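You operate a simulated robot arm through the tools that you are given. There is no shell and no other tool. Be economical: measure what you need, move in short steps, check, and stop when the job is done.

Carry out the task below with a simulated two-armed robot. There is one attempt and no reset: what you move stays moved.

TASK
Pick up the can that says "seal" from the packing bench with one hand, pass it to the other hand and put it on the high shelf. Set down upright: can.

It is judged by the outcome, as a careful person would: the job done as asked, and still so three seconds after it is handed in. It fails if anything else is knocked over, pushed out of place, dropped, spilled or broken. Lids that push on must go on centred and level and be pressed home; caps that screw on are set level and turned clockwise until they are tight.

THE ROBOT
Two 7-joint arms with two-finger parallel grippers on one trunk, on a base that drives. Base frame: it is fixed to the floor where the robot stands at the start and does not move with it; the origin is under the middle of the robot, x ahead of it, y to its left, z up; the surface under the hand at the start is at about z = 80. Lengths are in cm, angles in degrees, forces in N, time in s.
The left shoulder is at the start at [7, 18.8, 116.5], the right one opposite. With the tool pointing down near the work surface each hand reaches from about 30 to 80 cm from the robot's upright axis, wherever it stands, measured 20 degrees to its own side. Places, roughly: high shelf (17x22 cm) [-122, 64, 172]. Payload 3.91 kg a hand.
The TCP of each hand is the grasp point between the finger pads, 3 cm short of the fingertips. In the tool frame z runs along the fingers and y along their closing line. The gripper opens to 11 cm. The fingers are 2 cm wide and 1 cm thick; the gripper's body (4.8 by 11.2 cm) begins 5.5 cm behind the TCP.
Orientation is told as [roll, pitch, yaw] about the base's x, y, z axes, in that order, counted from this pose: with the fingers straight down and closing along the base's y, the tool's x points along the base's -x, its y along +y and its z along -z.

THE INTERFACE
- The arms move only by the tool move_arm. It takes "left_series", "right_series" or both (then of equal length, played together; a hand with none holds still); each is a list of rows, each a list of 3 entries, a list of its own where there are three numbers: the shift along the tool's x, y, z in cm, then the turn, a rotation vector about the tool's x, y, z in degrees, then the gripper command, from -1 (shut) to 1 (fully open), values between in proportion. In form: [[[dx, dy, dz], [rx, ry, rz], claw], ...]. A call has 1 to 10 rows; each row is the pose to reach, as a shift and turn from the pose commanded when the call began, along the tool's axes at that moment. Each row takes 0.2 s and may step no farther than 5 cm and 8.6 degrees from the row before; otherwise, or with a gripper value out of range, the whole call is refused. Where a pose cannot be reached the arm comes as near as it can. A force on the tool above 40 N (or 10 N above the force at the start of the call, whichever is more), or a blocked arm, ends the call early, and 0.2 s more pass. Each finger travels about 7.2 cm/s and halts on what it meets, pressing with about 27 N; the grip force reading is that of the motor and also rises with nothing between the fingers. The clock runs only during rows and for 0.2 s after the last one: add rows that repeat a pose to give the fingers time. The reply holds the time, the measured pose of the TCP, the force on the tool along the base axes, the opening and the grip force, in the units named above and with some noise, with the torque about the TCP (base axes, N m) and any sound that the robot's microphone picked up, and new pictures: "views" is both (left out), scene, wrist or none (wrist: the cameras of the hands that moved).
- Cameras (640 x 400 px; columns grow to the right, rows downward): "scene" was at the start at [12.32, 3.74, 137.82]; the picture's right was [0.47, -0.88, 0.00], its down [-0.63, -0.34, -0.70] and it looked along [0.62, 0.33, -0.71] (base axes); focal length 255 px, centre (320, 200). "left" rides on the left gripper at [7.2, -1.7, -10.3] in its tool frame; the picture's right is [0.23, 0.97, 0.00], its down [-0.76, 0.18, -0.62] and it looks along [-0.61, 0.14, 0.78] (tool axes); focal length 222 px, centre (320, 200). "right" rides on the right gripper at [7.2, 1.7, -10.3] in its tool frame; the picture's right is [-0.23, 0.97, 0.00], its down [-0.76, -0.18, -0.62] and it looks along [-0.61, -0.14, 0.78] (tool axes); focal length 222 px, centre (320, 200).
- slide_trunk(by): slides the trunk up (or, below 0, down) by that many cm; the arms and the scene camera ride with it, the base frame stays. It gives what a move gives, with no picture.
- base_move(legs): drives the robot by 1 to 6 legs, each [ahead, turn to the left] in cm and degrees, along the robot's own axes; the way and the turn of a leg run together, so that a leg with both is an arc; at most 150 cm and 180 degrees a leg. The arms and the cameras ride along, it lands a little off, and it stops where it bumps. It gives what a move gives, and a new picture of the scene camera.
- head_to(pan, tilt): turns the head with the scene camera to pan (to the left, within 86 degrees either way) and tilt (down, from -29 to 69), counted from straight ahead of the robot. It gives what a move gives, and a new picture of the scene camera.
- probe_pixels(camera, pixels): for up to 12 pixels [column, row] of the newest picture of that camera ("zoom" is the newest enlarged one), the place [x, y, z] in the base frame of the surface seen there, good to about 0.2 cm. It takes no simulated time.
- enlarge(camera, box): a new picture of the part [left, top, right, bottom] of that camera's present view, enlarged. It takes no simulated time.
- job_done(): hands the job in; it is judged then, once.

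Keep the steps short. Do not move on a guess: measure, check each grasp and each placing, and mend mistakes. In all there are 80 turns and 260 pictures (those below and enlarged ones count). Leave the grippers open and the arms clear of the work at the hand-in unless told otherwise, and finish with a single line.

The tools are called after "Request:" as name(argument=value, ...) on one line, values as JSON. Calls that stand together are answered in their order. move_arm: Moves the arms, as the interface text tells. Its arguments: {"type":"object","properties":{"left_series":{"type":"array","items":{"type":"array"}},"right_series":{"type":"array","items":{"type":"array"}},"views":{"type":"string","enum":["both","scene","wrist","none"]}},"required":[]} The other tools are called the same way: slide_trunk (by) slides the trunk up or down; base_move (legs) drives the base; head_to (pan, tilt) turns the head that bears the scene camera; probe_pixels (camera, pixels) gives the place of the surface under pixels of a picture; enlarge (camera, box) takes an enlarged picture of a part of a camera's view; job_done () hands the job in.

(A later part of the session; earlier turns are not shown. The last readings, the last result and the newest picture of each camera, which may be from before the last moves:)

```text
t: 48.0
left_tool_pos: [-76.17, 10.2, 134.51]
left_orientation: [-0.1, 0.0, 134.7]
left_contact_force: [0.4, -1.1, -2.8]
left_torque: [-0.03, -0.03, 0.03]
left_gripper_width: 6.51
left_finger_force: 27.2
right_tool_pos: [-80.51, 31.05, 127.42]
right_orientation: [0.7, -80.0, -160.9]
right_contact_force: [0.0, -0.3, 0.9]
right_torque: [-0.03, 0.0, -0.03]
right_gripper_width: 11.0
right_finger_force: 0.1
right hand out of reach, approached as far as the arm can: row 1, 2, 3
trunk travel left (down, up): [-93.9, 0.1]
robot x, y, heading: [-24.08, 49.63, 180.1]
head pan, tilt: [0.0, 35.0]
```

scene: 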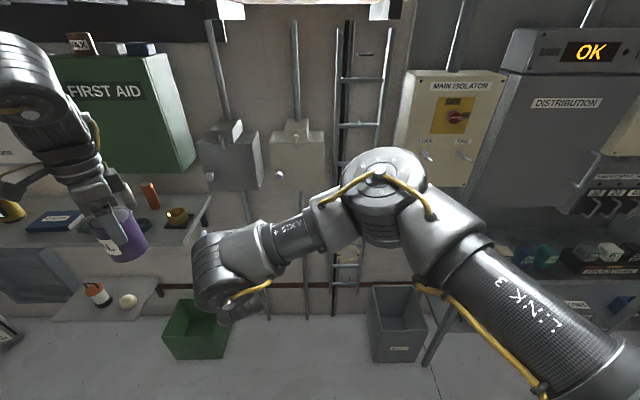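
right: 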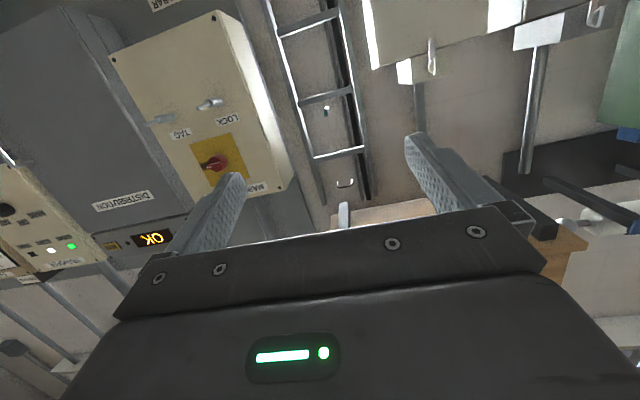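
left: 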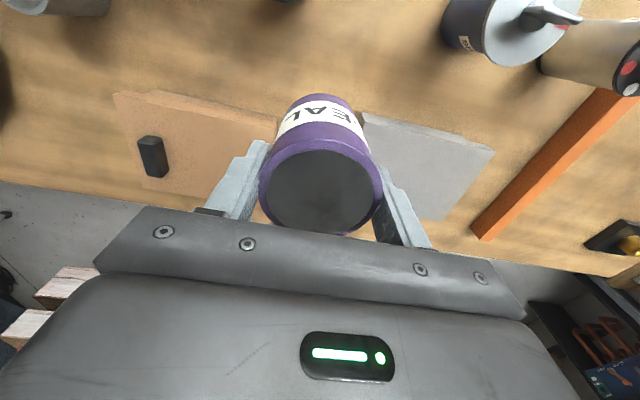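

Each arm's limit is now clearer: nearer to the body the left hand can cross (mirror of the right's start pose). Meeting point: robot-frame (50, 17). Bring the right hand back to (50, 16, 124.5) pointing ~36°.

Request:
move_arm(right_series=[[[1, -1, -1.5], [-4, 0, -0.7], 1], [[2, -1, -3], [-8, 0, -1.4], 1], [[3, -0.8, -4.5], [-12.5, 0, -2.2], 1], [[4.1, -0.6, -5.9], [-16.7, 0, -3], 1], [[4.1, -0.6, -5.9], [-16.7, 0, -3], 1]], views="none")

```text
t: 49.2
left_tool_pos: [-76.15, 10.33, 134.45]
left_orientation: [-0.1, 0.0, 134.6]
left_contact_force: [-0.6, -0.4, -3.5]
left_torque: [-0.03, -0.02, 0.03]
left_gripper_width: 6.53
left_finger_force: 27.1
right_tool_pos: [-74.17, 33.88, 124.3]
right_orientation: [0.2, -80.1, -143.9]
right_contact_force: [-0.2, 0.1, -0.3]
right_torque: [0.0, 0.02, -0.02]
right_gripper_width: 10.99
right_finger_force: 0.0
trunk travel left (down, up): [-93.9, 0.1]
robot x, y, heading: [-24.56, 49.75, 179.9]
head pan, tilt: [0.0, 35.0]
```

Right is at [-74.17, 33.88, 124.3]. Can axis should come to (-75.4, 33.0). Bring the left hand over at z≈138.5 (can bottom ≈130).

Request:
move_arm(left_series=[[[0, 0, -4], [0, 0, 0], -1], [[-3.1, -3.3, -4], [0, 0, 0], -1], [[-6.2, -6.6, -4], [0, 0, 0], -1], [[-9.4, -9.9, -4], [0, 0, 0], -1], [[-12.5, -13.2, -4], [0, 0, 0], -1], [[-15.6, -16.5, -4], [0, 0, 0], -1], [[-15.6, -16.5, -4], [0, 0, 0], -1]], views="both")

```text
t: 50.8
left_tool_pos: [-71.95, 25.68, 138.22]
left_orientation: [-0.2, -0.1, 134.7]
left_contact_force: [0.3, 0.3, -2.9]
left_torque: [0.0, -0.02, 0.01]
left_gripper_width: 6.53
left_finger_force: 26.8
left hand out of reach, approached as far as the arm can: row 4, 5, 6, 7
right_tool_pos: [-74.42, 33.94, 124.44]
right_orientation: [0.3, -80.0, -143.9]
right_contact_force: [0.0, -0.5, -0.5]
right_torque: [0.01, -0.01, -0.01]
right_gripper_width: 10.99
right_finger_force: 0.0
trunk travel left (down, up): [-93.9, 0.1]
robot x, y, heading: [-24.6, 49.95, 179.7]
head pan, tilt: [0.0, 35.0]
```

scene: 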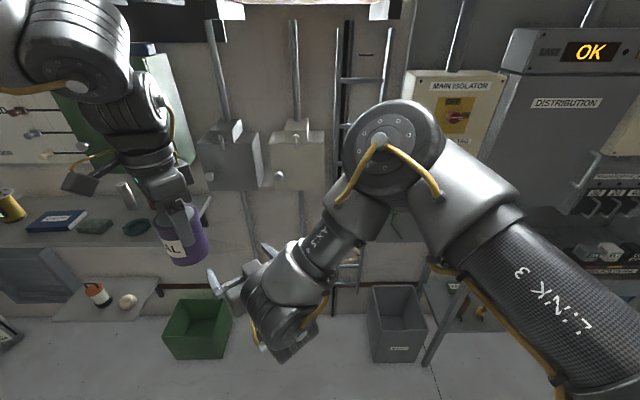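
left: 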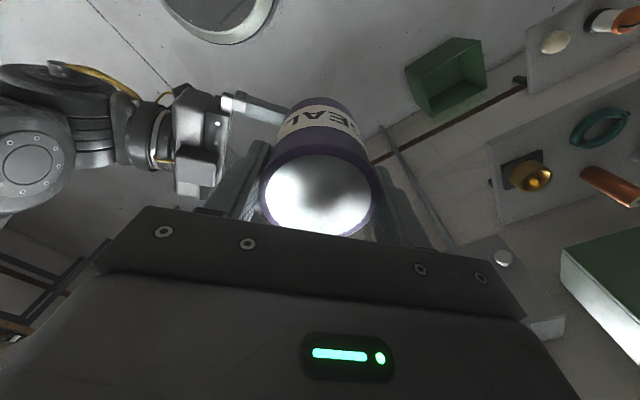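

Left stopped short again at robot-frame (47, 24). The clockwise yaw may be costing reach; turn it back to the original yaw (like the right hand's mirrored start pose) and continue across.

Request:
move_arm(left_series=[[[0, 0, 0], [0, 0, -8], -1], [[0, 0, 0], [0, 0, -16], -1], [[0, 0, 0], [0, 0, -24], -1], [[0, 0, 0], [0, 0, -32], -1], [[0, 0, 0], [0, 0, -40], -1], [[0, 0, 0], [0, 0, -45], -1], [[-3.8, -1.4, 0], [0, 0, -45], -1], [[-7.5, -2.7, 0], [0, 0, -45], -1], [[-7.5, -2.7, 0], [0, 0, -45], -1]], views="none")

```text
t: 52.8
left_tool_pos: [-71.6, 26.0, 137.65]
left_orientation: [-0.2, -0.1, 179.7]
left_contact_force: [0.1, -0.4, -2.3]
left_torque: [-0.02, 0.02, -0.05]
left_gripper_width: 6.53
left_finger_force: 26.7
left hand out of reach, approached as far as the arm can: row 7, 8, 9
right_tool_pos: [-74.35, 33.97, 124.41]
right_orientation: [0.2, -79.9, -143.9]
right_contact_force: [-0.5, -0.1, -0.4]
right_torque: [0.0, 0.0, -0.01]
right_gripper_width: 11.05
right_finger_force: 0.0
trunk travel left (down, up): [-93.9, 0.1]
robot x, y, heading: [-24.51, 49.42, 179.9]
head pan, tilt: [0.0, 35.0]
```

Still limited, and yaw isn't the cause. Better: tilt the whole arrangement 40° inward (left fingers pointing down-right, right hand rotated equally), which moves both wrists outward. Rotate both hands 40° about the robot's forward axis, shifting them apart as they turn.

Request:
move_arm(left_series=[[[-1, 2, -1], [8, 0, 0], -1], [[-2, 3, -2], [16, 0, 0], -1], [[-3, 4, -2], [24, 0, 0], -1], [[-4, 4, -2], [32, 0, 0], -1], [[-5, 4, -2], [40, 0, 0], -1], [[-5, 4, -2], [40, 0, 0], -1]], right_series=[[[0.4, -1.7, -0.5], [1.1, 4.7, -6.4], 1], [[0.8, -3.4, -0.9], [2.2, 9.4, -12.7], 1], [[1.2, -5.1, -1.4], [3.4, 14.2, -19.1], 1], [[1.6, -6.8, -1.8], [4.5, 18.9, -25.4], 1], [[1.94, -8.5, -2.3], [5.6, 23.6, -31.8], 1], [[1.94, -8.5, -2.3], [5.6, 23.6, -31.8], 1]], views="scene")

```text
t: 54.2
left_tool_pos: [-76.58, 22.35, 139.64]
left_orientation: [-40.0, -0.1, 179.7]
left_contact_force: [-0.1, 0.6, -3.1]
left_torque: [-0.04, -0.01, 0.01]
left_gripper_width: 6.53
left_finger_force: 26.4
right_tool_pos: [-73.32, 47.5, 123.71]
right_orientation: [-44.1, -46.2, -103.5]
right_contact_force: [0.2, 0.1, 0.0]
right_torque: [-0.01, 0.03, 0.02]
right_gripper_width: 11.01
right_finger_force: 0.0
right hand out of reach, approached as far as the arm can: row 1, 2, 3, 4, 5, 6
trunk travel left (down, up): [-93.9, 0.1]
robot x, y, heading: [-24.79, 49.66, 179.8]
head pan, tilt: [0.0, 35.0]
```

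scene: 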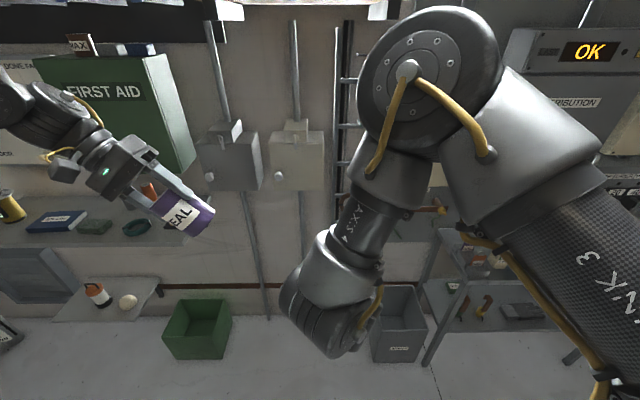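

Left moved freely with the tilt; the right has the right orientation, at robot-frame (48.6, 2.4, 123.7). Now bring the can along to 9 cm "above" the grip point along the can's tilted axis.

Request:
move_arm(left_series=[[[0.5, -2.1, 3.6], [0, 0, 0], -1], [[1, -4.1, 7.2], [0, 0, 0], -1], [[1.6, -6.1, 10.8], [0, 0, 0], -1], [[2.1, -8.1, 14.4], [0, 0, 0], -1], [[2.1, -8.1, 14.4], [0, 0, 0], -1]], views="both")

```text
t: 55.4
left_tool_pos: [-75.28, 36.57, 133.7]
left_orientation: [-39.8, -0.1, 179.4]
left_contact_force: [0.7, 0.4, -3.2]
left_torque: [-0.12, -0.02, 0.02]
left_gripper_width: 6.53
left_finger_force: 26.2
left hand out of reach, approached as far as the arm can: row 4, 5
right_tool_pos: [-73.45, 47.25, 124.01]
right_orientation: [-44.3, -46.4, -103.3]
right_contact_force: [-0.1, -0.4, -0.3]
right_torque: [0.02, 0.0, -0.01]
right_gripper_width: 10.99
right_finger_force: 0.1
trunk travel left (down, up): [-93.9, 0.1]
robot x, y, heading: [-24.97, 49.81, 179.8]
head pan, tilt: [0.0, 35.0]
```

scene: 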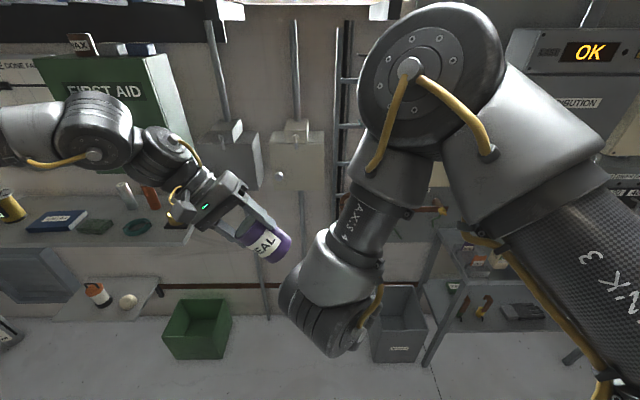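
left: 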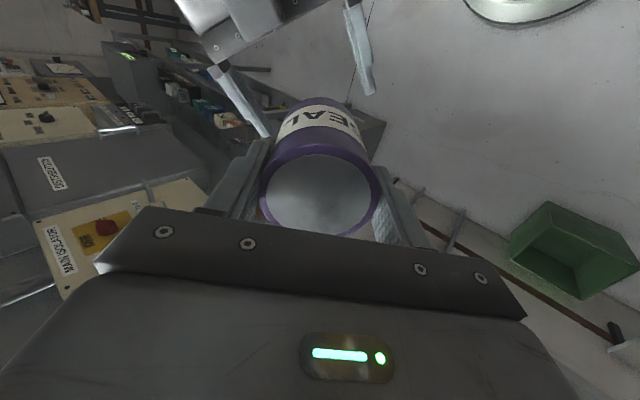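

Nearly there, but still ~9 cm short. Tilt another 30° (70° total): left fingers almost level pointing right, right hand pointing ahead-and-down — easier for both. Left backs off while turning.

Request:
move_arm(left_series=[[[-0.5, 2, -1.5], [0, 0, 0], -1], [[-1, 4, -2.5], [7.5, 0, 0], -1], [[-1.5, 6, -2.8], [15, 0, 0], -1], [[-2, 7.5, -2.8], [22.5, 0, 0], -1], [[-2.6, 9, -2.8], [30, 0, 0], -1], [[-2.6, 9, -2.8], [30, 0, 0], -1]], right_series=[[[0, 0, 0], [0, 0, 0], 1], [[0.1, -1, 1], [1, 4.4, -6], 1], [[0.2, -2, 2], [2.1, 8.8, -12], 1], [[0.3, -3, 2.9], [3.2, 13.3, -18], 1], [[0.4, -4, 3.8], [4.2, 17.7, -23.9], 1], [[0.4, -4, 3.8], [4.2, 17.7, -23.9], 1]], views="scene")

```text
t: 56.8
left_tool_pos: [-78.09, 27.91, 129.94]
left_orientation: [-69.8, 0.1, 179.7]
left_contact_force: [-0.7, 0.3, -3.1]
left_torque: [-0.11, 0.01, 0.01]
left_gripper_width: 6.52
left_finger_force: 27.0
right_tool_pos: [-68.84, 55.6, 127.53]
right_orientation: [-50.5, -19.0, -100.5]
right_contact_force: [0.2, -0.2, 0.4]
right_torque: [-0.02, -0.01, 0.03]
right_gripper_width: 11.02
right_finger_force: 0.0
right hand out of reach, approached as far as the arm can: row 2, 3, 4, 5, 6
trunk travel left (down, up): [-93.9, 0.1]
robot x, y, heading: [-24.83, 49.47, 179.7]
head pan, tilt: [0.0, 35.0]
```

scene: 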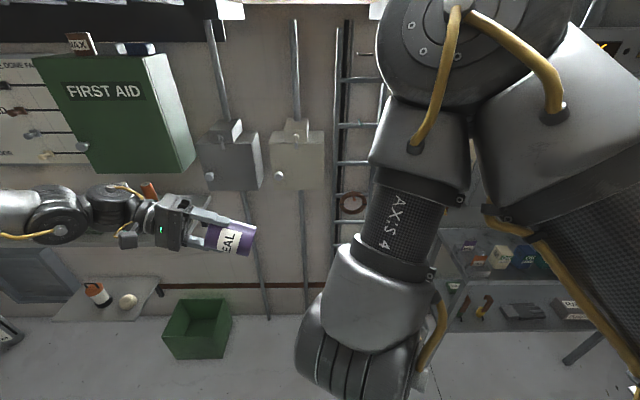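

Left is now very free; the right settled at robot-frame (44.2, -6, 127.5) with the correct orientation. I'll bring the can to it instead: to 9 cm short along the can axis.

Request:
move_arm(left_series=[[[2.5, -2, 0], [0, 0, 0], -1], [[5, -4, 2.6], [0, 0, 0], -1], [[7, -5.3, 6], [0, 0, 0], -1], [[7.9, -6.3, 9.7], [0, 0, 0], -1], [[7.9, -6.3, 13], [0, 0, 0], -1], [[7.9, -6.3, 13], [0, 0, 0], -1]], views="both")

```text
t: 58.2
left_tool_pos: [-69.7, 40.48, 131.19]
left_orientation: [-70.0, -0.2, 179.7]
left_contact_force: [0.8, -0.3, -3.3]
left_torque: [-0.09, 0.01, -0.02]
left_gripper_width: 6.52
left_finger_force: 26.7
left hand out of reach, approached as far as the arm can: row 4, 5, 6
right_tool_pos: [-68.76, 56.0, 127.06]
right_orientation: [-50.2, -18.3, -100.9]
right_contact_force: [0.0, 0.2, 0.0]
right_torque: [-0.04, -0.01, 0.02]
right_gripper_width: 11.03
right_finger_force: 0.2
trunk travel left (down, up): [-93.9, 0.1]
robot x, y, heading: [-24.98, 50.11, 179.9]
head pan, tilt: [0.0, 35.0]
```

scene: 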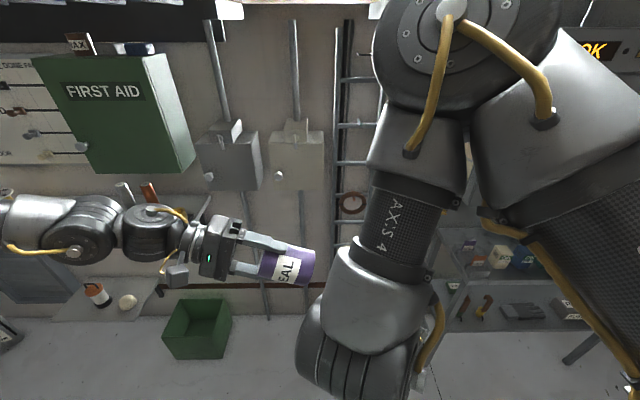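
left: 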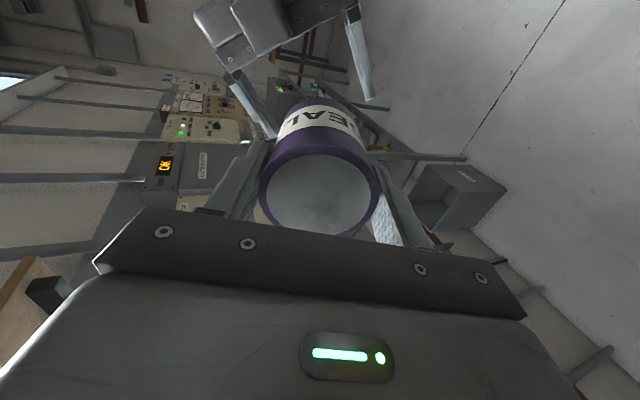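

The left wrist seems unable to cross beyond y≈24 of the robot's left in its present elbow posture. The right's start pose proves a mirror posture exists. I'll draw the left hand back close to the body, upright, to let its elbow lift, then try crossing near the body; head turned to watch.

Request:
move_arm(left_series=[[[1, -0.1, -2.7], [-7.8, 0, 0], -1], [[2, -0.1, -5.4], [-15.6, 0, 0], -1], [[3, -0.2, -8.1], [-23.4, 0, 0], -1], [[4, -0.3, -10.8], [-31.2, 0, 0], -1], [[5, -0.3, -13.5], [-39, 0, 0], -1], [[6, -0.4, -16.2], [-46.8, 0, 0], -1], [[7, -0.5, -19], [-54.6, 0, 0], -1], [[8, -0.5, -21.6], [-62.4, 0, 0], -1], [[8.8, -0.6, -24.2], [-70, 0, 0], -1], [[8.8, -0.6, -24.2], [-70, 0, 0], -1]], views="none")

Request:
head_to(pan=45, tilt=35)

```text
t: 60.4
left_tool_pos: [-61.0, 17.48, 139.93]
left_orientation: [0.1, 0.2, 179.8]
left_contact_force: [-0.2, -0.1, -3.0]
left_torque: [0.04, -0.04, -0.02]
left_gripper_width: 6.5
left_finger_force: 26.8
left hand out of reach, approached as far as the arm can: row 1, 2, 3, 4, 5, 6, 7
right_tool_pos: [-68.68, 55.46, 126.92]
right_orientation: [-50.2, -18.0, -100.7]
right_contact_force: [-0.1, -0.6, 0.0]
right_torque: [-0.02, -0.03, 0.01]
right_gripper_width: 11.01
right_finger_force: 0.0
trunk travel left (down, up): [-93.9, 0.1]
robot x, y, heading: [-24.69, 50.04, 179.7]
head pan, tilt: [0.0, 35.0]
```

```text
t: 61.5
left_tool_pos: [-60.79, 17.65, 140.13]
left_orientation: [0.0, 0.0, 179.7]
left_contact_force: [-0.6, -0.4, -2.5]
left_torque: [-0.02, -0.02, 0.03]
left_gripper_width: 6.51
left_finger_force: 27.5
right_tool_pos: [-68.51, 55.76, 126.97]
right_orientation: [-50.1, -18.2, -100.8]
right_contact_force: [-0.1, 0.8, 0.3]
right_torque: [0.02, -0.02, -0.01]
right_gripper_width: 10.98
right_finger_force: 0.0
trunk travel left (down, up): [-93.9, 0.1]
robot x, y, heading: [-24.88, 49.95, 179.8]
head pan, tilt: [45.0, 35.0]
```

scene: 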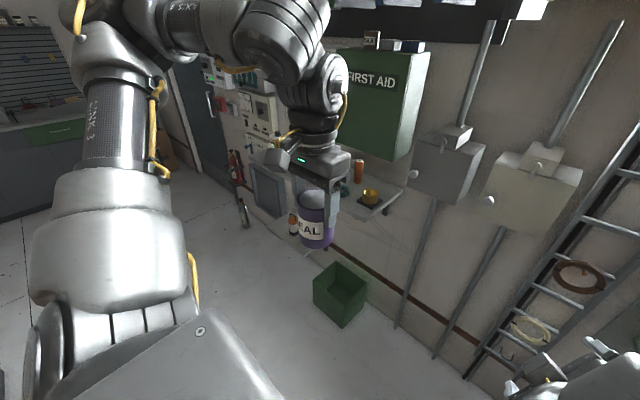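

Left is now upright near the body at robot-frame (36, 32, 140), elbow raised. Move the right hand back to its upright-assembly orientation further out, then try left crossing near the body.

Request:
move_arm(right_series=[[[-1.2, -0.5, 1.4], [-1.1, -4.7, 6.2], 1], [[-2.4, -1.1, 2.7], [-2.2, -9.4, 12.4], 1], [[-3.7, -1.6, 4], [-3.3, -14, 18.6], 1], [[-4.9, -2.2, 5.4], [-4.4, -18.6, 24.8], 1], [[-6.1, -2.7, 6.7], [-5.5, -23, 31], 1], [[-7.3, -3.3, 8.1], [-6.6, -27.6, 37.1], 1], [[-8.5, -3.8, 9.4], [-7.7, -32.2, 43.3], 1], [[-9.8, -4.4, 10.8], [-8.8, -36.8, 49.5], 1], [[-11, -4.9, 12.1], [-9.8, -41.4, 55.7], 1], [[-11, -4.9, 12.1], [-9.8, -41.4, 55.7], 1]], views="none")

Request:
move_arm(left_series=[[[0, -4, 0], [0, 0, 0], -1], [[-1, -8, 0], [0, 0, 0], -1], [[-2, -12, 0], [0, 0, 0], -1], [[-4, -16, 0], [0, 0, 0], -1], [[-4, -16, 0], [0, 0, 0], -1]], views="scene")

```text
t: 63.7
left_tool_pos: [-60.92, 17.65, 140.09]
left_orientation: [0.1, 0.0, 179.8]
left_contact_force: [-0.2, -0.3, -3.2]
left_torque: [0.0, -0.01, -0.01]
left_gripper_width: 6.53
left_finger_force: 27.2
right_tool_pos: [-77.84, 46.74, 125.54]
right_orientation: [17.9, -81.5, -162.1]
right_contact_force: [0.0, 0.3, -0.5]
right_torque: [0.0, 0.03, 0.02]
right_gripper_width: 11.01
right_finger_force: 0.0
right hand out of reach, approached as far as the arm can: row 3, 4, 5, 6, 7, 8, 9, 10
trunk travel left (down, up): [-93.9, 0.1]
robot x, y, heading: [-24.51, 49.74, 179.8]
head pan, tilt: [45.0, 35.0]
```

```text
t: 64.9
left_tool_pos: [-67.14, 27.81, 142.32]
left_orientation: [0.1, 0.2, 179.6]
left_contact_force: [0.0, 0.0, -2.4]
left_torque: [-0.04, -0.04, -0.04]
left_gripper_width: 6.54
left_finger_force: 27.4
left hand out of reach, approached as far as the arm can: row 1, 2, 3, 4, 5
right_tool_pos: [-78.12, 47.07, 125.62]
right_orientation: [18.7, -81.5, -162.8]
right_contact_force: [-0.5, 0.1, 0.7]
right_torque: [0.0, -0.02, 0.02]
right_gripper_width: 10.98
right_finger_force: 0.1
trunk travel left (down, up): [-93.9, 0.1]
robot x, y, heading: [-24.45, 49.49, 180.0]
head pan, tilt: [45.0, 35.0]
```

scene: 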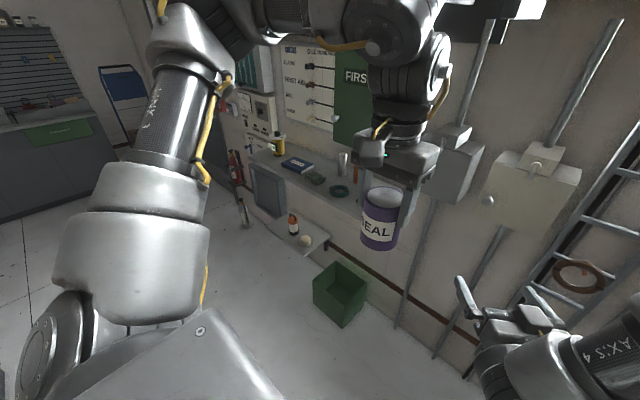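

Progress near the body (robot-frame 42, 22). Try continuing diagonally toward (46, 12), slightly higher.

Request:
move_arm(left_series=[[[-1, -3, -0.5], [0, 0, 0], -1], [[-2, -6, -1], [0, 0, 0], -1], [[-3.2, -10, -1.5], [0, 0, 0], -1], [[-3.2, -10, -1.5], [0, 0, 0], -1]], views="none")

```text
t: 65.9
left_tool_pos: [-66.86, 27.4, 142.24]
left_orientation: [-0.1, 0.1, 179.7]
left_contact_force: [0.6, -0.3, -3.6]
left_torque: [0.03, -0.01, 0.0]
left_gripper_width: 6.53
left_finger_force: 27.1
left hand out of reach, approached as far as the arm can: row 1, 2, 3, 4
right_tool_pos: [-77.88, 46.78, 125.73]
right_orientation: [17.7, -81.5, -161.7]
right_contact_force: [-0.2, 0.2, 0.5]
right_torque: [0.0, 0.03, -0.03]
right_gripper_width: 11.0
right_finger_force: 0.1
trunk travel left (down, up): [-93.9, 0.1]
robot x, y, heading: [-24.72, 49.79, 179.9]
head pan, tilt: [45.0, 35.0]
```

Instead: lay the arrangement over fully — left hand nearly level pointing right (roll 80°), right hand pointing straight down beside its start pose, to grip the can's lower half from above. Do both: left rolls while moving outward, right pitches back to down.

Request:
move_arm(left_series=[[[-0.4, 3, 0.4], [8, 0, 0], -1], [[-0.8, 5, 0.8], [16, 0, 0], -1], [[-1.2, 7, 1.2], [24, 0, 0], -1], [[-1.6, 9, 1.6], [32, 0, 0], -1], [[-2, 11, 2], [40, 0, 0], -1], [[-2.4, 12, 2.4], [48, 0, 0], -1], [[-2.8, 12, 2.8], [56, 0, 0], -1], [[-3.2, 12, 3.2], [64, 0, 0], -1], [[-3.6, 12, 3.6], [72, 0, 0], -1], [[-4, 12, 4], [80, 0, 0], -1]], right_series=[[[-0.8, 0.2, -0.9], [0, 8.2, 0], 1], [[-1.6, 0.4, -1.8], [0, 16.4, 0], 1], [[-2.4, 0.7, -2.6], [0, 24.6, 0], 1], [[-3.2, 0.9, -3.5], [0, 32.8, 0], 1], [[-4, 1.1, -4.4], [0, 41, 0], 1], [[-4.8, 1.3, -5.3], [0, 49.2, 0], 1], [[-5.6, 1.5, -6.2], [0, 57.4, 0], 1], [[-6.4, 1.8, -7], [0, 65.6, 0], 1], [[-7.2, 2, -7.9], [0, 73.8, 0], 1], [[-8, 2.2, -8.8], [0, 82, 0], 1]], views="none")

```text
t: 68.1
left_tool_pos: [-70.96, 15.27, 138.33]
left_orientation: [-80.1, 0.1, 179.7]
left_contact_force: [-0.8, 0.4, -2.8]
left_torque: [-0.13, -0.04, 0.02]
left_gripper_width: 6.52
left_finger_force: 27.0
right_tool_pos: [-66.86, 45.22, 136.31]
right_orientation: [3.1, -0.4, -144.4]
right_contact_force: [0.2, -0.3, -0.1]
right_torque: [-0.03, 0.03, 0.04]
right_gripper_width: 11.02
right_finger_force: 0.1
right hand out of reach, approached as far as the arm can: row 1, 2, 3, 4, 5, 6, 7, 8, 9, 10
trunk travel left (down, up): [-93.9, 0.1]
robot x, y, heading: [-24.75, 49.96, 179.7]
head pan, tilt: [45.0, 35.0]
```

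Right is nearly vertical at robot-frame (42, 4.7, 136) with 36° yaw. Turn it to 90° yaw, moving slightly ahead/right.

Request:
move_arm(right_series=[[[-0.1, -0.6, 0], [0, 0, -7.7], 1], [[-0.2, -1.2, 0], [0, 0, -15.4], 1], [[-0.3, -1.8, 0], [0, 0, -23.1], 1], [[-0.4, -2.4, 0], [0, 0, -30.8], 1], [[-0.5, -3, 0], [0, 0, -38.5], 1], [[-0.6, -3.6, 0], [0, 0, -46.2], 1], [[-0.6, -4.2, 0], [0, 0, -54], 1], [[-0.6, -4.2, 0], [0, 0, -54], 1]], views="none")

Request:
head_to(pan=10, tilt=35)

```text
t: 69.7
left_tool_pos: [-72.75, 15.69, 138.01]
left_orientation: [-79.8, 0.8, 179.7]
left_contact_force: [-1.0, 0.3, -3.4]
left_torque: [-0.12, -0.03, -0.03]
left_gripper_width: 6.55
left_finger_force: 27.3
right_tool_pos: [-77.37, 42.6, 151.87]
right_orientation: [-1.2, 0.2, -95.9]
right_contact_force: [-25.8, -38.4, -44.5]
right_torque: [1.33, -2.56, 1.46]
right_gripper_width: 11.01
right_finger_force: 0.2
right hand out of reach, approached as far as the arm can: row 1, 2, 3, 4, 5, 6, 7
trunk travel left (down, up): [-93.9, 0.1]
robot x, y, heading: [-24.81, 49.72, 179.9]
head pan, tilt: [45.0, 35.0]
stopped in row 7 (right hand): the force on the tool passed its limit at 281 N (the readings are from after the stop); the commanded pose is now the measured one
```

```text
t: 70.7
left_tool_pos: [-70.36, 15.27, 138.48]
left_orientation: [-80.1, -0.2, 179.8]
left_contact_force: [0.6, 0.7, -1.9]
left_torque: [-0.09, -0.04, 0.05]
left_gripper_width: 6.49
left_finger_force: 26.7
right_tool_pos: [-74.89, 42.01, 152.49]
right_orientation: [-2.1, 0.4, -95.8]
right_contact_force: [22.3, -31.9, -59.6]
right_torque: [-0.8, 3.98, -2.4]
right_gripper_width: 10.98
right_finger_force: 0.0
trunk travel left (down, up): [-93.9, 0.1]
robot x, y, heading: [-24.69, 49.8, 179.6]
head pan, tilt: [10.0, 35.0]
```

scene: 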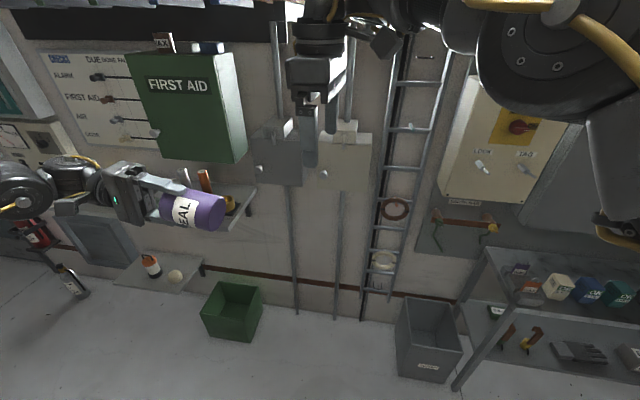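

The right arm flipped posture quickly and touched something (likely the robot's own body); the hand itself hangs free in view at (315, 80). The can and left hand are fine. Relieve it with a small move down and ahead.

Request:
move_arm(right_series=[[[0, -1, 2], [0, 0, 0], 1], [[0, -2, 4], [0, 0, 0], 1], [[0, -2, 4], [0, 0, 0], 1]], views="scene")

```text
t: 70.9
left_tool_pos: [-71.12, 15.48, 138.31]
left_orientation: [-80.0, 0.2, 179.8]
left_contact_force: [-0.6, -0.2, -2.5]
left_torque: [-0.13, -0.02, -0.02]
left_gripper_width: 6.49
left_finger_force: 26.7
right_tool_pos: [-75.62, 42.22, 152.2]
right_orientation: [-1.7, -0.1, -95.4]
right_contact_force: [-3.8, -12.1, -34.5]
right_torque: [-1.33, 0.13, 0.12]
right_gripper_width: 11.0
right_finger_force: 0.0
trunk travel left (down, up): [-93.9, 0.1]
robot x, y, heading: [-24.67, 49.81, 180.1]
head pan, tilt: [10.0, 35.0]
stopped in row 1 (right hand): the force on the tool passed its limit at 129 N (the readings are from after the stop); the commanded pose is now the measured one
```

scene: 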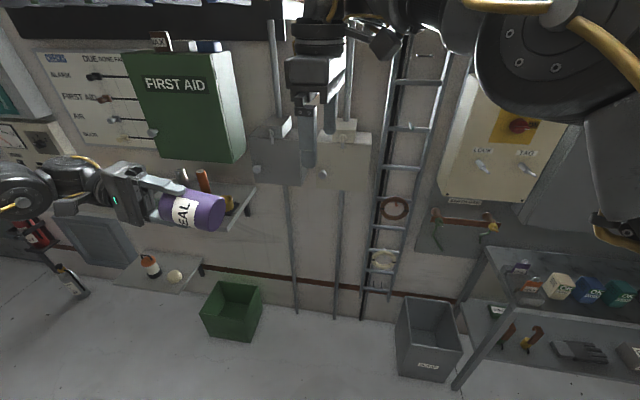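

Hold still one moment to see whether the force settles.

Request:
move_arm(right_series=[[[0, 0, 0], [0, 0, 0], 1], [[0, 0, 0], [0, 0, 0], 1], [[0, 0, 0], [0, 0, 0], 1]], views="none")

Request:
head_to(pan=-20, tilt=0)

```text
t: 71.5
left_tool_pos: [-70.74, 15.39, 138.3]
left_orientation: [-80.0, 0.1, 179.6]
left_contact_force: [0.3, 0.5, -3.5]
left_torque: [-0.11, -0.02, -0.04]
left_gripper_width: 6.54
left_finger_force: 26.8
right_tool_pos: [-75.28, 41.92, 152.22]
right_orientation: [-1.8, -0.2, -95.5]
right_contact_force: [-3.0, -8.6, -23.7]
right_torque: [-0.87, 0.01, 0.1]
right_gripper_width: 11.0
right_finger_force: 0.1
trunk travel left (down, up): [-93.9, 0.1]
robot x, y, heading: [-24.65, 49.75, 180.0]
head pan, tilt: [10.0, 35.0]
stopped in row 2 (right hand): the force on the tool passed its limit at 48 N (the readings are from after the stop); the commanded pose is now the measured one
```

```text
t: 72.5
left_tool_pos: [-71.03, 15.18, 138.37]
left_orientation: [-80.0, 0.1, 179.7]
left_contact_force: [1.0, 0.6, -2.9]
left_torque: [-0.16, -0.01, 0.02]
left_gripper_width: 6.49
left_finger_force: 27.3
right_tool_pos: [-75.42, 41.91, 152.22]
right_orientation: [-1.9, -0.1, -95.5]
right_contact_force: [1.6, -15.0, -34.8]
right_torque: [-0.93, 0.9, -0.43]
right_gripper_width: 11.0
right_finger_force: 0.1
trunk travel left (down, up): [-93.9, 0.1]
robot x, y, heading: [-24.68, 49.71, 179.5]
head pan, tilt: [-20.0, 0.0]
```

scene: 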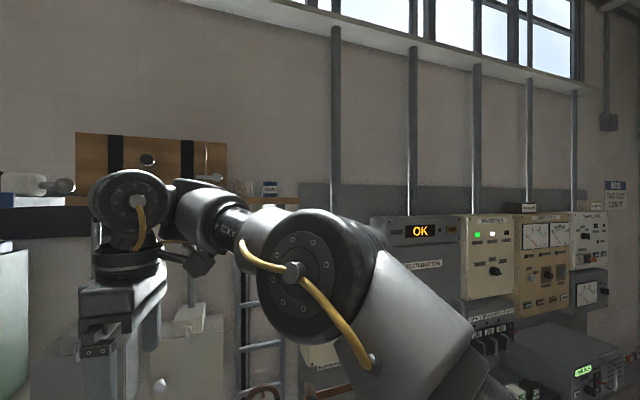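

Now it's clear: with the wrist bent, the right gripper's camera presses its own forearm. The forearm reaches left nicely, though — so straightening the wrist (pitching the hand up to point left) both frees it and gives the handover pose I wanted.

Request:
move_arm(right_series=[[[-1.6, 0, -0.4], [0, -8, 0], 1], [[-3.2, 0, -0.9], [0, -16, 0], 1], [[-4.8, 0, -1.6], [0, -24, 0], 1], [[-6.4, 0, -2.4], [0, -32, 0], 1], [[-8, 0, -3.3], [0, -40, 0], 1], [[-9.5, 0, -4.2], [0, -48, 0], 1], [[-10.9, 0, -5.2], [0, -56, 0], 1], [[-12.2, 0, -6.2], [0, -64, 0], 1], [[-13.2, 0, -7.2], [0, -72, 0], 1], [[-14, 0, -8], [0, -80, 0], 1]], views="scene")

```text
t: 74.7
left_tool_pos: [-70.91, 15.21, 138.25]
left_orientation: [-80.1, 0.2, 179.8]
left_contact_force: [0.9, 0.0, -3.6]
left_torque: [-0.12, 0.0, 0.0]
left_gripper_width: 6.52
left_finger_force: 26.6
right_tool_pos: [-73.21, 27.43, 166.44]
right_orientation: [7.3, -69.8, -86.0]
right_contact_force: [0.4, 0.6, 0.2]
right_torque: [0.01, -0.01, 0.0]
right_gripper_width: 11.03
right_finger_force: 0.1
right hand out of reach, approached as far as the arm can: row 1, 2, 3, 4, 5, 6, 7, 8, 9, 10
trunk travel left (down, up): [-93.9, 0.1]
robot x, y, heading: [-24.72, 49.84, 180.2]
head pan, tilt: [-20.0, 0.0]
```

scene: 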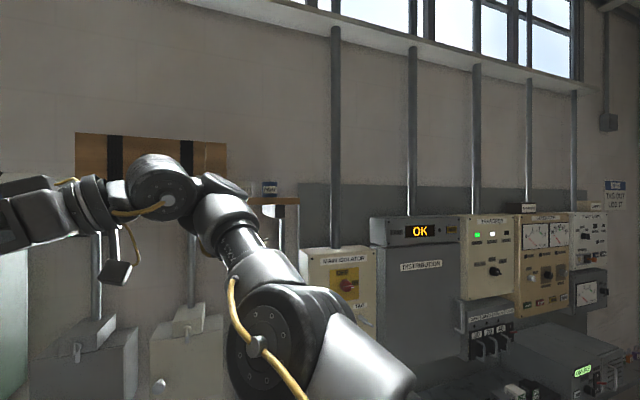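

Excellent — right hand is free (0 N), pointing left at robot-frame (48.5, 22, 166). Now stand the can upright again with the left hand further out, and lower the right hand to the meeting height, levelling its pointing direction.

Request:
move_arm(left_series=[[[-0.8, 1, -2.5], [-8, 0, 0], -1], [[-1.4, 1.5, -4.5], [-16, 0, 0], -1], [[-2, 2, -6], [-24, 0, 0], -1], [[-2.6, 2.4, -6.9], [-32, 0, 0], -1], [[-3.2, 2.7, -6.9], [-40, 0, 0], -1], [[-3.8, 3, -6.9], [-48, 0, 0], -1], [[-4.3, 3.3, -6.9], [-56, 0, 0], -1], [[-4.8, 3.55, -6.9], [-64, 0, 0], -1], [[-4.8, 3.55, -6.9], [-72, 0, 0], -1], [[-4.8, 3.55, -6.9], [-80, 0, 0], -1]], right_series=[[[4, -0.2, 1.2], [2.5, -1.1, 0.9], 1], [[8, -0.4, 2.4], [5, -2.2, 1.8], 1], [[12, -0.6, 3.6], [7.6, -3.3, 2.8], 1], [[16, -0.8, 4.8], [10.2, -4.4, 3.7], 1], [[20, -1, 6], [12.7, -5.5, 4.6], 1], [[24, -1.2, 7.3], [15.2, -6.6, 5.5], 1], [[28, -1.4, 8.5], [17.8, -7.7, 6.4], 1], [[32, -1.6, 9.7], [20.3, -8.8, 7.4], 1], [[36.2, -1.8, 10.9], [22.9, -9.9, 8.3], 1], [[40.3, -1.9, 12.1], [25.4, -11, 9.2], 1]], views="none")

Request:
head_to(pan=25, tilt=30)

```text
t: 76.9
left_tool_pos: [-75.72, 8.02, 136.1]
left_orientation: [0.1, 0.2, 179.7]
left_contact_force: [-0.2, 0.6, -2.8]
left_torque: [0.03, 0.01, 0.0]
left_gripper_width: 6.53
left_finger_force: 27.0
right_tool_pos: [-79.02, 27.88, 135.61]
right_orientation: [60.8, -67.2, -130.6]
right_contact_force: [0.6, 0.1, 0.3]
right_torque: [-0.02, 0.0, 0.02]
right_gripper_width: 10.99
right_finger_force: 0.0
right hand out of reach, approached as far as the arm can: row 1, 2, 3, 4, 5, 6, 7, 8, 9, 10
trunk travel left (down, up): [-93.9, 0.1]
robot x, y, heading: [-24.69, 49.7, 180.0]
head pan, tilt: [-20.0, 0.0]
```

```text
t: 78.0
left_tool_pos: [-75.68, 7.96, 136.01]
left_orientation: [-0.1, 0.1, 179.8]
left_contact_force: [0.6, -0.1, -3.7]
left_torque: [-0.03, 0.0, 0.03]
left_gripper_width: 6.51
left_finger_force: 26.9
right_tool_pos: [-78.82, 27.67, 135.64]
right_orientation: [60.3, -67.2, -130.2]
right_contact_force: [0.1, 0.4, -1.1]
right_torque: [-0.01, -0.01, 0.03]
right_gripper_width: 11.02
right_finger_force: 0.1
trunk travel left (down, up): [-93.9, 0.1]
robot x, y, heading: [-24.82, 49.89, 179.8]
head pan, tilt: [25.0, 30.0]
```

scene: 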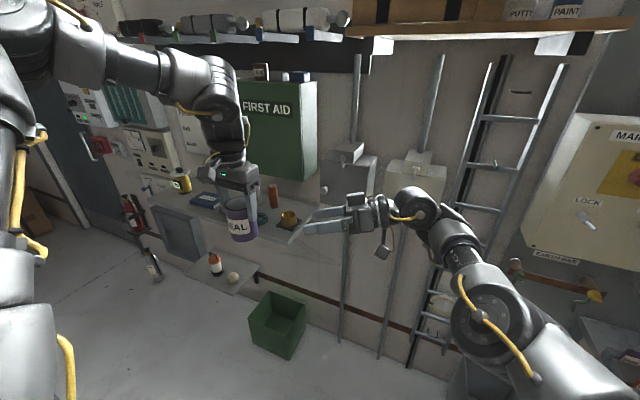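

Great view: both hands face each other now. Right points left, nearly level, but can still be lowered. Lower right hand 14 cm and 6 cm nearer, keeping its orientation.

Request:
move_arm(right_series=[[[3.6, 0.2, 1.2], [0, 0, 0], 1], [[7.2, 0.3, 2.4], [0, 0, 0], 1], [[10.8, 0.5, 3.7], [0, 0, 0], 1], [[14.4, 0.65, 4.9], [0, 0, 0], 1], [[14.4, 0.65, 4.9], [0, 0, 0], 1]], views="scene")

```text
t: 79.2
left_tool_pos: [-75.7, 7.92, 135.95]
left_orientation: [0.0, 0.2, 179.8]
left_contact_force: [-0.1, 0.3, -2.2]
left_torque: [0.0, -0.05, -0.03]
left_gripper_width: 6.51
left_finger_force: 26.9
right_tool_pos: [-77.63, 27.88, 129.69]
right_orientation: [63.4, -61.5, -132.0]
right_contact_force: [-0.4, 0.6, 0.3]
right_torque: [0.0, 0.0, 0.0]
right_gripper_width: 10.98
right_finger_force: 0.1
right hand out of reach, approached as far as the arm can: row 1, 2, 3, 4, 5
trunk travel left (down, up): [-93.9, 0.1]
robot x, y, heading: [-25.13, 49.81, 179.7]
head pan, tilt: [25.0, 30.0]
```

scene: 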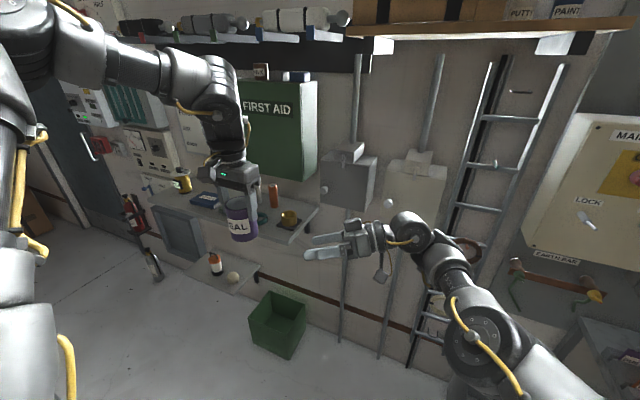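

Right hand is at robot-frame (52.6, 21.9, 129.7), its closing line rolled ~25°. The left can match that: tilt the left hand 29° so the can's axis is square to the right hand, and bring it 10 cm in front of the right fingertips' grip point.

Request:
move_arm(left_series=[[[0.2, -1, 0], [5.3, 4.8, 0], -1], [[0.5, -3, 1], [10.6, 9.6, 0], -1], [[0.8, -5.5, 2.5], [16, 14.4, 0], -1], [[1.1, -8, 4.2], [21.3, 19.2, 0], -1], [[1.1, -8, 4.2], [21.3, 19.2, 0], -1]], views="both")

```text
t: 80.4
left_tool_pos: [-74.54, 16.04, 131.92]
left_orientation: [-22.2, 18.8, 176.1]
left_contact_force: [0.0, -0.3, -3.1]
left_torque: [-0.03, 0.03, -0.01]
left_gripper_width: 6.51
left_finger_force: 27.1
right_tool_pos: [-77.67, 28.13, 129.78]
right_orientation: [63.4, -61.4, -132.0]
right_contact_force: [-0.1, 0.3, -0.7]
right_torque: [-0.01, 0.0, -0.02]
right_gripper_width: 11.02
right_finger_force: 0.1
trunk travel left (down, up): [-93.9, 0.1]
robot x, y, heading: [-24.96, 49.68, 179.6]
head pan, tilt: [25.0, 30.0]
```

scene: 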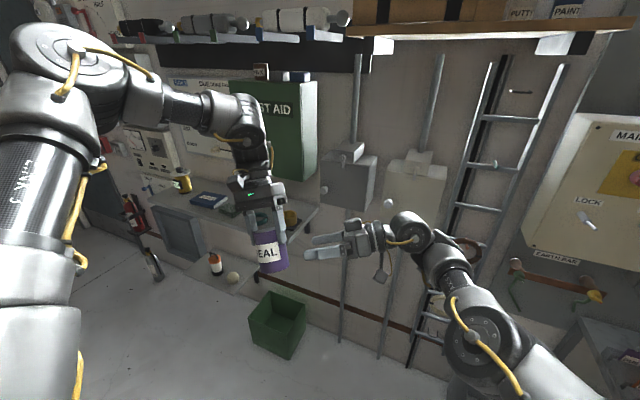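
left: 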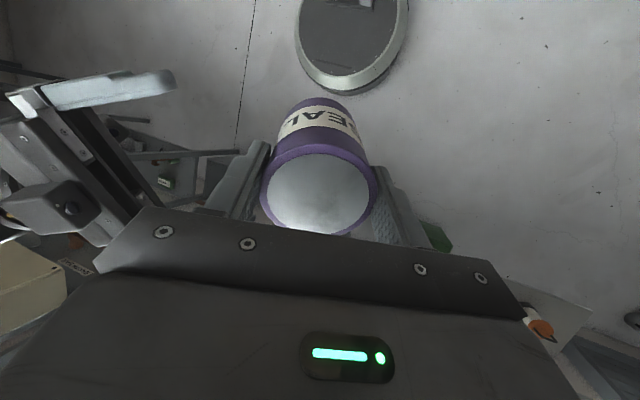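

Reached exactly. All lines up by calculation (offset across the fingers < 0.2 cm). Slide the can 10 cm into the open right gripper in small steps.

Request:
move_arm(left_series=[[[-0.8, -1.9, 0], [0, 0, 0], -1], [[-1.55, -3.75, 0], [0, 0, 0], -1], [[-2.3, -5.6, 0.05], [0, 0, 0], -1], [[-3.1, -7.4, 0.05], [0, 0, 0], -1], [[-3.85, -9.3, 0.08], [0, 0, 0], -1], [[-3.85, -9.3, 0.08], [0, 0, 0], -1]], views="both")

```text
t: 81.8
left_tool_pos: [-76.99, 24.38, 133.32]
left_orientation: [-22.2, 18.6, 176.2]
left_contact_force: [0.8, -0.3, -3.4]
left_torque: [-0.04, 0.04, 0.02]
left_gripper_width: 6.52
left_finger_force: 26.9
left hand out of reach, approached as far as the arm can: row 4, 5, 6
right_tool_pos: [-77.64, 27.85, 129.71]
right_orientation: [63.3, -61.5, -132.0]
right_contact_force: [1.0, -0.8, -0.2]
right_torque: [0.01, 0.0, -0.03]
right_gripper_width: 10.99
right_finger_force: 0.1
trunk travel left (down, up): [-93.9, 0.1]
robot x, y, heading: [-24.84, 49.83, 180.0]
head pan, tilt: [25.0, 30.0]
```

scene: 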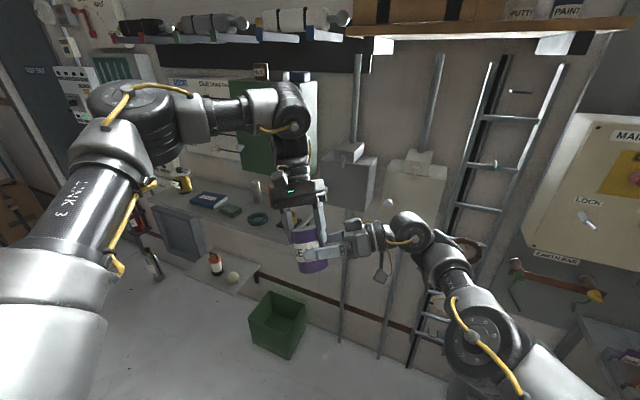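
left: 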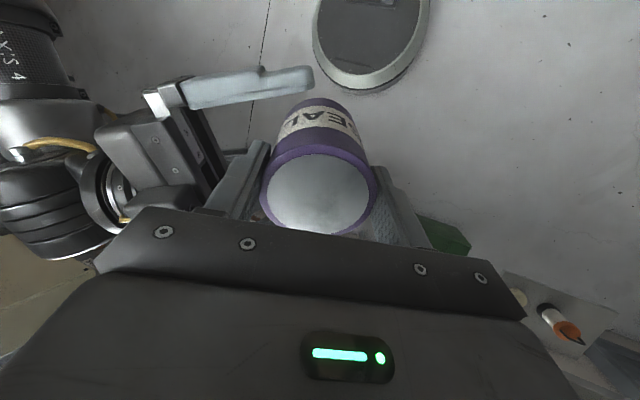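

Left stopped 2 cm short: the can sits 1.1 cm off-centre across the right fingers and near the tips. Try nudging the right hand to centre on it.

Request:
move_arm(right_series=[[[0.4, 0.6, 0.6], [0, 0, 0], 1], [[0.9, 1.1, 1.1], [0, 0, 0], 1], [[0.9, 1.1, 1.1], [0, 0, 0], 1]], views="wrist")

```text
t: 82.6
left_tool_pos: [-77.04, 24.45, 133.23]
left_orientation: [-22.4, 18.6, 176.0]
left_contact_force: [-0.6, -0.7, -3.0]
left_torque: [-0.06, 0.04, 0.0]
left_gripper_width: 6.54
left_finger_force: 27.0
right_tool_pos: [-77.7, 27.93, 129.8]
right_orientation: [63.4, -61.4, -132.1]
right_contact_force: [0.2, -0.2, 0.4]
right_torque: [0.03, -0.01, 0.02]
right_gripper_width: 10.99
right_finger_force: 0.1
right hand out of reach, approached as far as the arm can: row 1, 2, 3
trunk travel left (down, up): [-93.9, 0.1]
robot x, y, heading: [-24.95, 49.9, 179.6]
head pan, tilt: [25.0, 30.0]
```

right: 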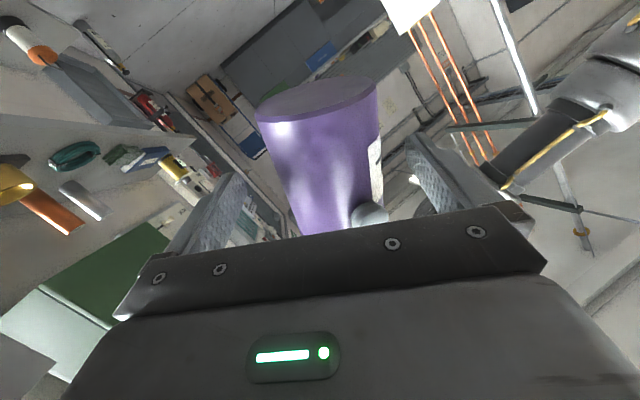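

Right can't translate further; try a small 4° swing of the right hand about its wrist to move the fingers toward centre, while the left edges sideways 1.2 cm deeper.

Request:
move_arm(right_series=[[[0, 0.5, 0], [-2, 0, 0], 1], [[0, 1.1, 0], [-4, 0, 0], 1], [[0, 1.1, 0], [-4, 0, 0], 1]], left_series=[[[0, -0.3, 0], [0, 0, 0], -1], [[0, -0.8, 0], [0, 0, 0], -1], [[0, -1.2, 0.1], [0, 0, 0], -1]], views="wrist")

```text
t: 83.4
left_tool_pos: [-76.61, 25.61, 133.54]
left_orientation: [-22.3, 18.6, 176.1]
left_contact_force: [1.0, 0.6, -2.8]
left_torque: [-0.04, 0.06, -0.04]
left_gripper_width: 6.52
left_finger_force: 27.5
left hand out of reach, approached as far as the arm can: row 2, 3
right_tool_pos: [-77.69, 29.14, 130.26]
right_orientation: [66.7, -60.1, -133.4]
right_contact_force: [0.0, -0.2, -0.3]
right_torque: [-0.03, 0.04, 0.02]
right_gripper_width: 11.01
right_finger_force: 0.0
right hand out of reach, approached as far as the arm can: row 1, 2, 3
trunk travel left (down, up): [-93.9, 0.1]
robot x, y, heading: [-24.65, 49.71, 179.8]
head pan, tilt: [25.0, 30.0]
```

right: 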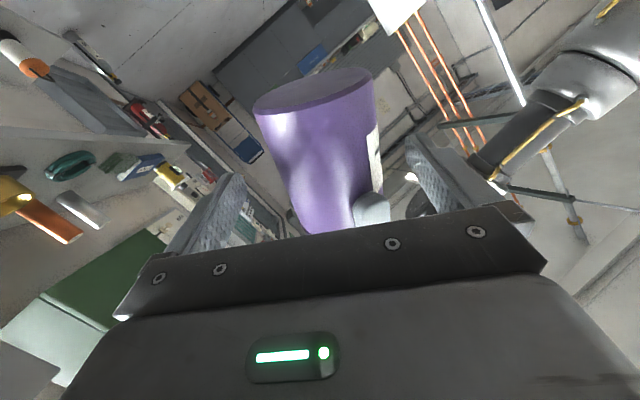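
left: 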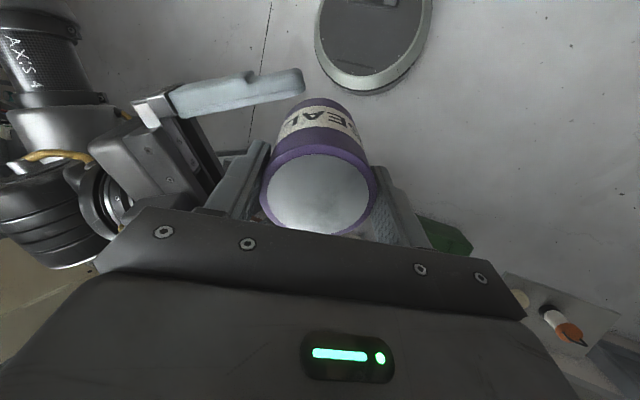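

By calculation the can axis is 2.9 cm past the right TCP (too near the tips) and the left is at its reach radius. Tilting the left hand 8° about the right's closing line pushes the can's lower part deeper and frees reach. Do that.

Request:
move_arm(left_series=[[[0, 0, -0.3], [3.7, -1.6, 0], -1], [[-0.1, -0.15, -0.62], [7.3, -3.2, 0], -1], [[-0.1, -0.15, -0.62], [7.3, -3.2, 0], -1]], views="none")

```text
t: 84.2
left_tool_pos: [-77.01, 25.56, 134.13]
left_orientation: [-29.0, 15.9, 177.5]
left_contact_force: [-0.8, 0.1, -3.3]
left_torque: [-0.05, 0.0, 0.0]
left_gripper_width: 6.51
left_finger_force: 26.9
right_tool_pos: [-77.69, 29.16, 130.18]
right_orientation: [66.7, -60.0, -133.5]
right_contact_force: [-0.2, 0.7, 0.2]
right_torque: [0.05, -0.02, 0.01]
right_gripper_width: 10.99
right_finger_force: 0.1
trunk travel left (down, up): [-93.9, 0.1]
robot x, y, heading: [-24.6, 50.06, 179.7]
head pan, tilt: [25.0, 30.0]
```

Now the can axis crosses the fingers 2.05 cm past the TCP, 1.2 cm off-centre, can-height 3.6 — good. Nudge 0.6 cm deeper, then close the right gripper gently.

Request:
move_arm(left_series=[[[-0.24, -0.55, 0.08], [0, 0, 0], -1], [[-0.24, -0.55, 0.08], [0, 0, 0], -1], [[-0.24, -0.55, 0.08], [0, 0, 0], -1], [[-0.24, -0.55, 0.08], [0, 0, 0], -1], [[-0.24, -0.55, 0.08], [0, 0, 0], -1], [[-0.24, -0.55, 0.08], [0, 0, 0], -1], [[-0.24, -0.55, 0.08], [0, 0, 0], -1]], right_series=[[[0, 0, 0], [0, 0, 0], 1], [[0, 0, 0], [0, 0, 0], 1], [[0, 0, 0], [0, 0, 0], 0.6], [[0, 0, 0], [0, 0, 0], 0.3], [[0, 0, 0], [0, 0, 0], 0], [[0, 0, 0], [0, 0, 0], -0.4], [[0, 0, 0], [0, 0, 0], -1]], views="both")

```text
t: 85.8
left_tool_pos: [-77.28, 25.89, 134.04]
left_orientation: [-28.7, 15.9, 177.9]
left_contact_force: [-18.5, -24.4, -17.6]
left_torque: [-0.67, 0.45, -0.14]
left_gripper_width: 6.49
left_finger_force: 26.8
right_tool_pos: [-77.55, 29.21, 130.26]
right_orientation: [66.6, -60.4, -133.4]
right_contact_force: [19.0, 23.6, 15.3]
right_torque: [-0.76, 0.24, 0.87]
right_gripper_width: 6.45
right_finger_force: 27.0
trunk travel left (down, up): [-93.9, 0.1]
robot x, y, heading: [-24.62, 49.77, 179.9]
head pan, tilt: [25.0, 30.0]
```

scene: 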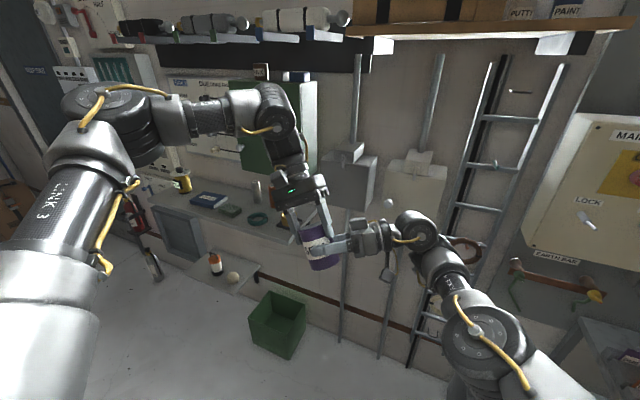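
right: 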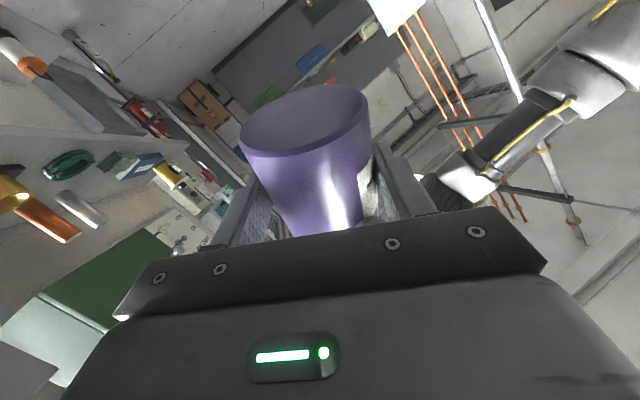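
left: 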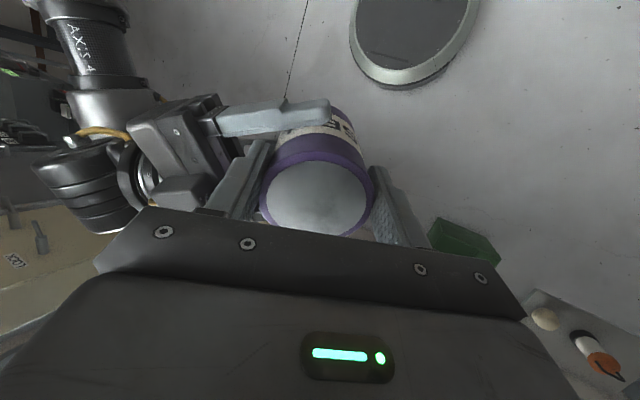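

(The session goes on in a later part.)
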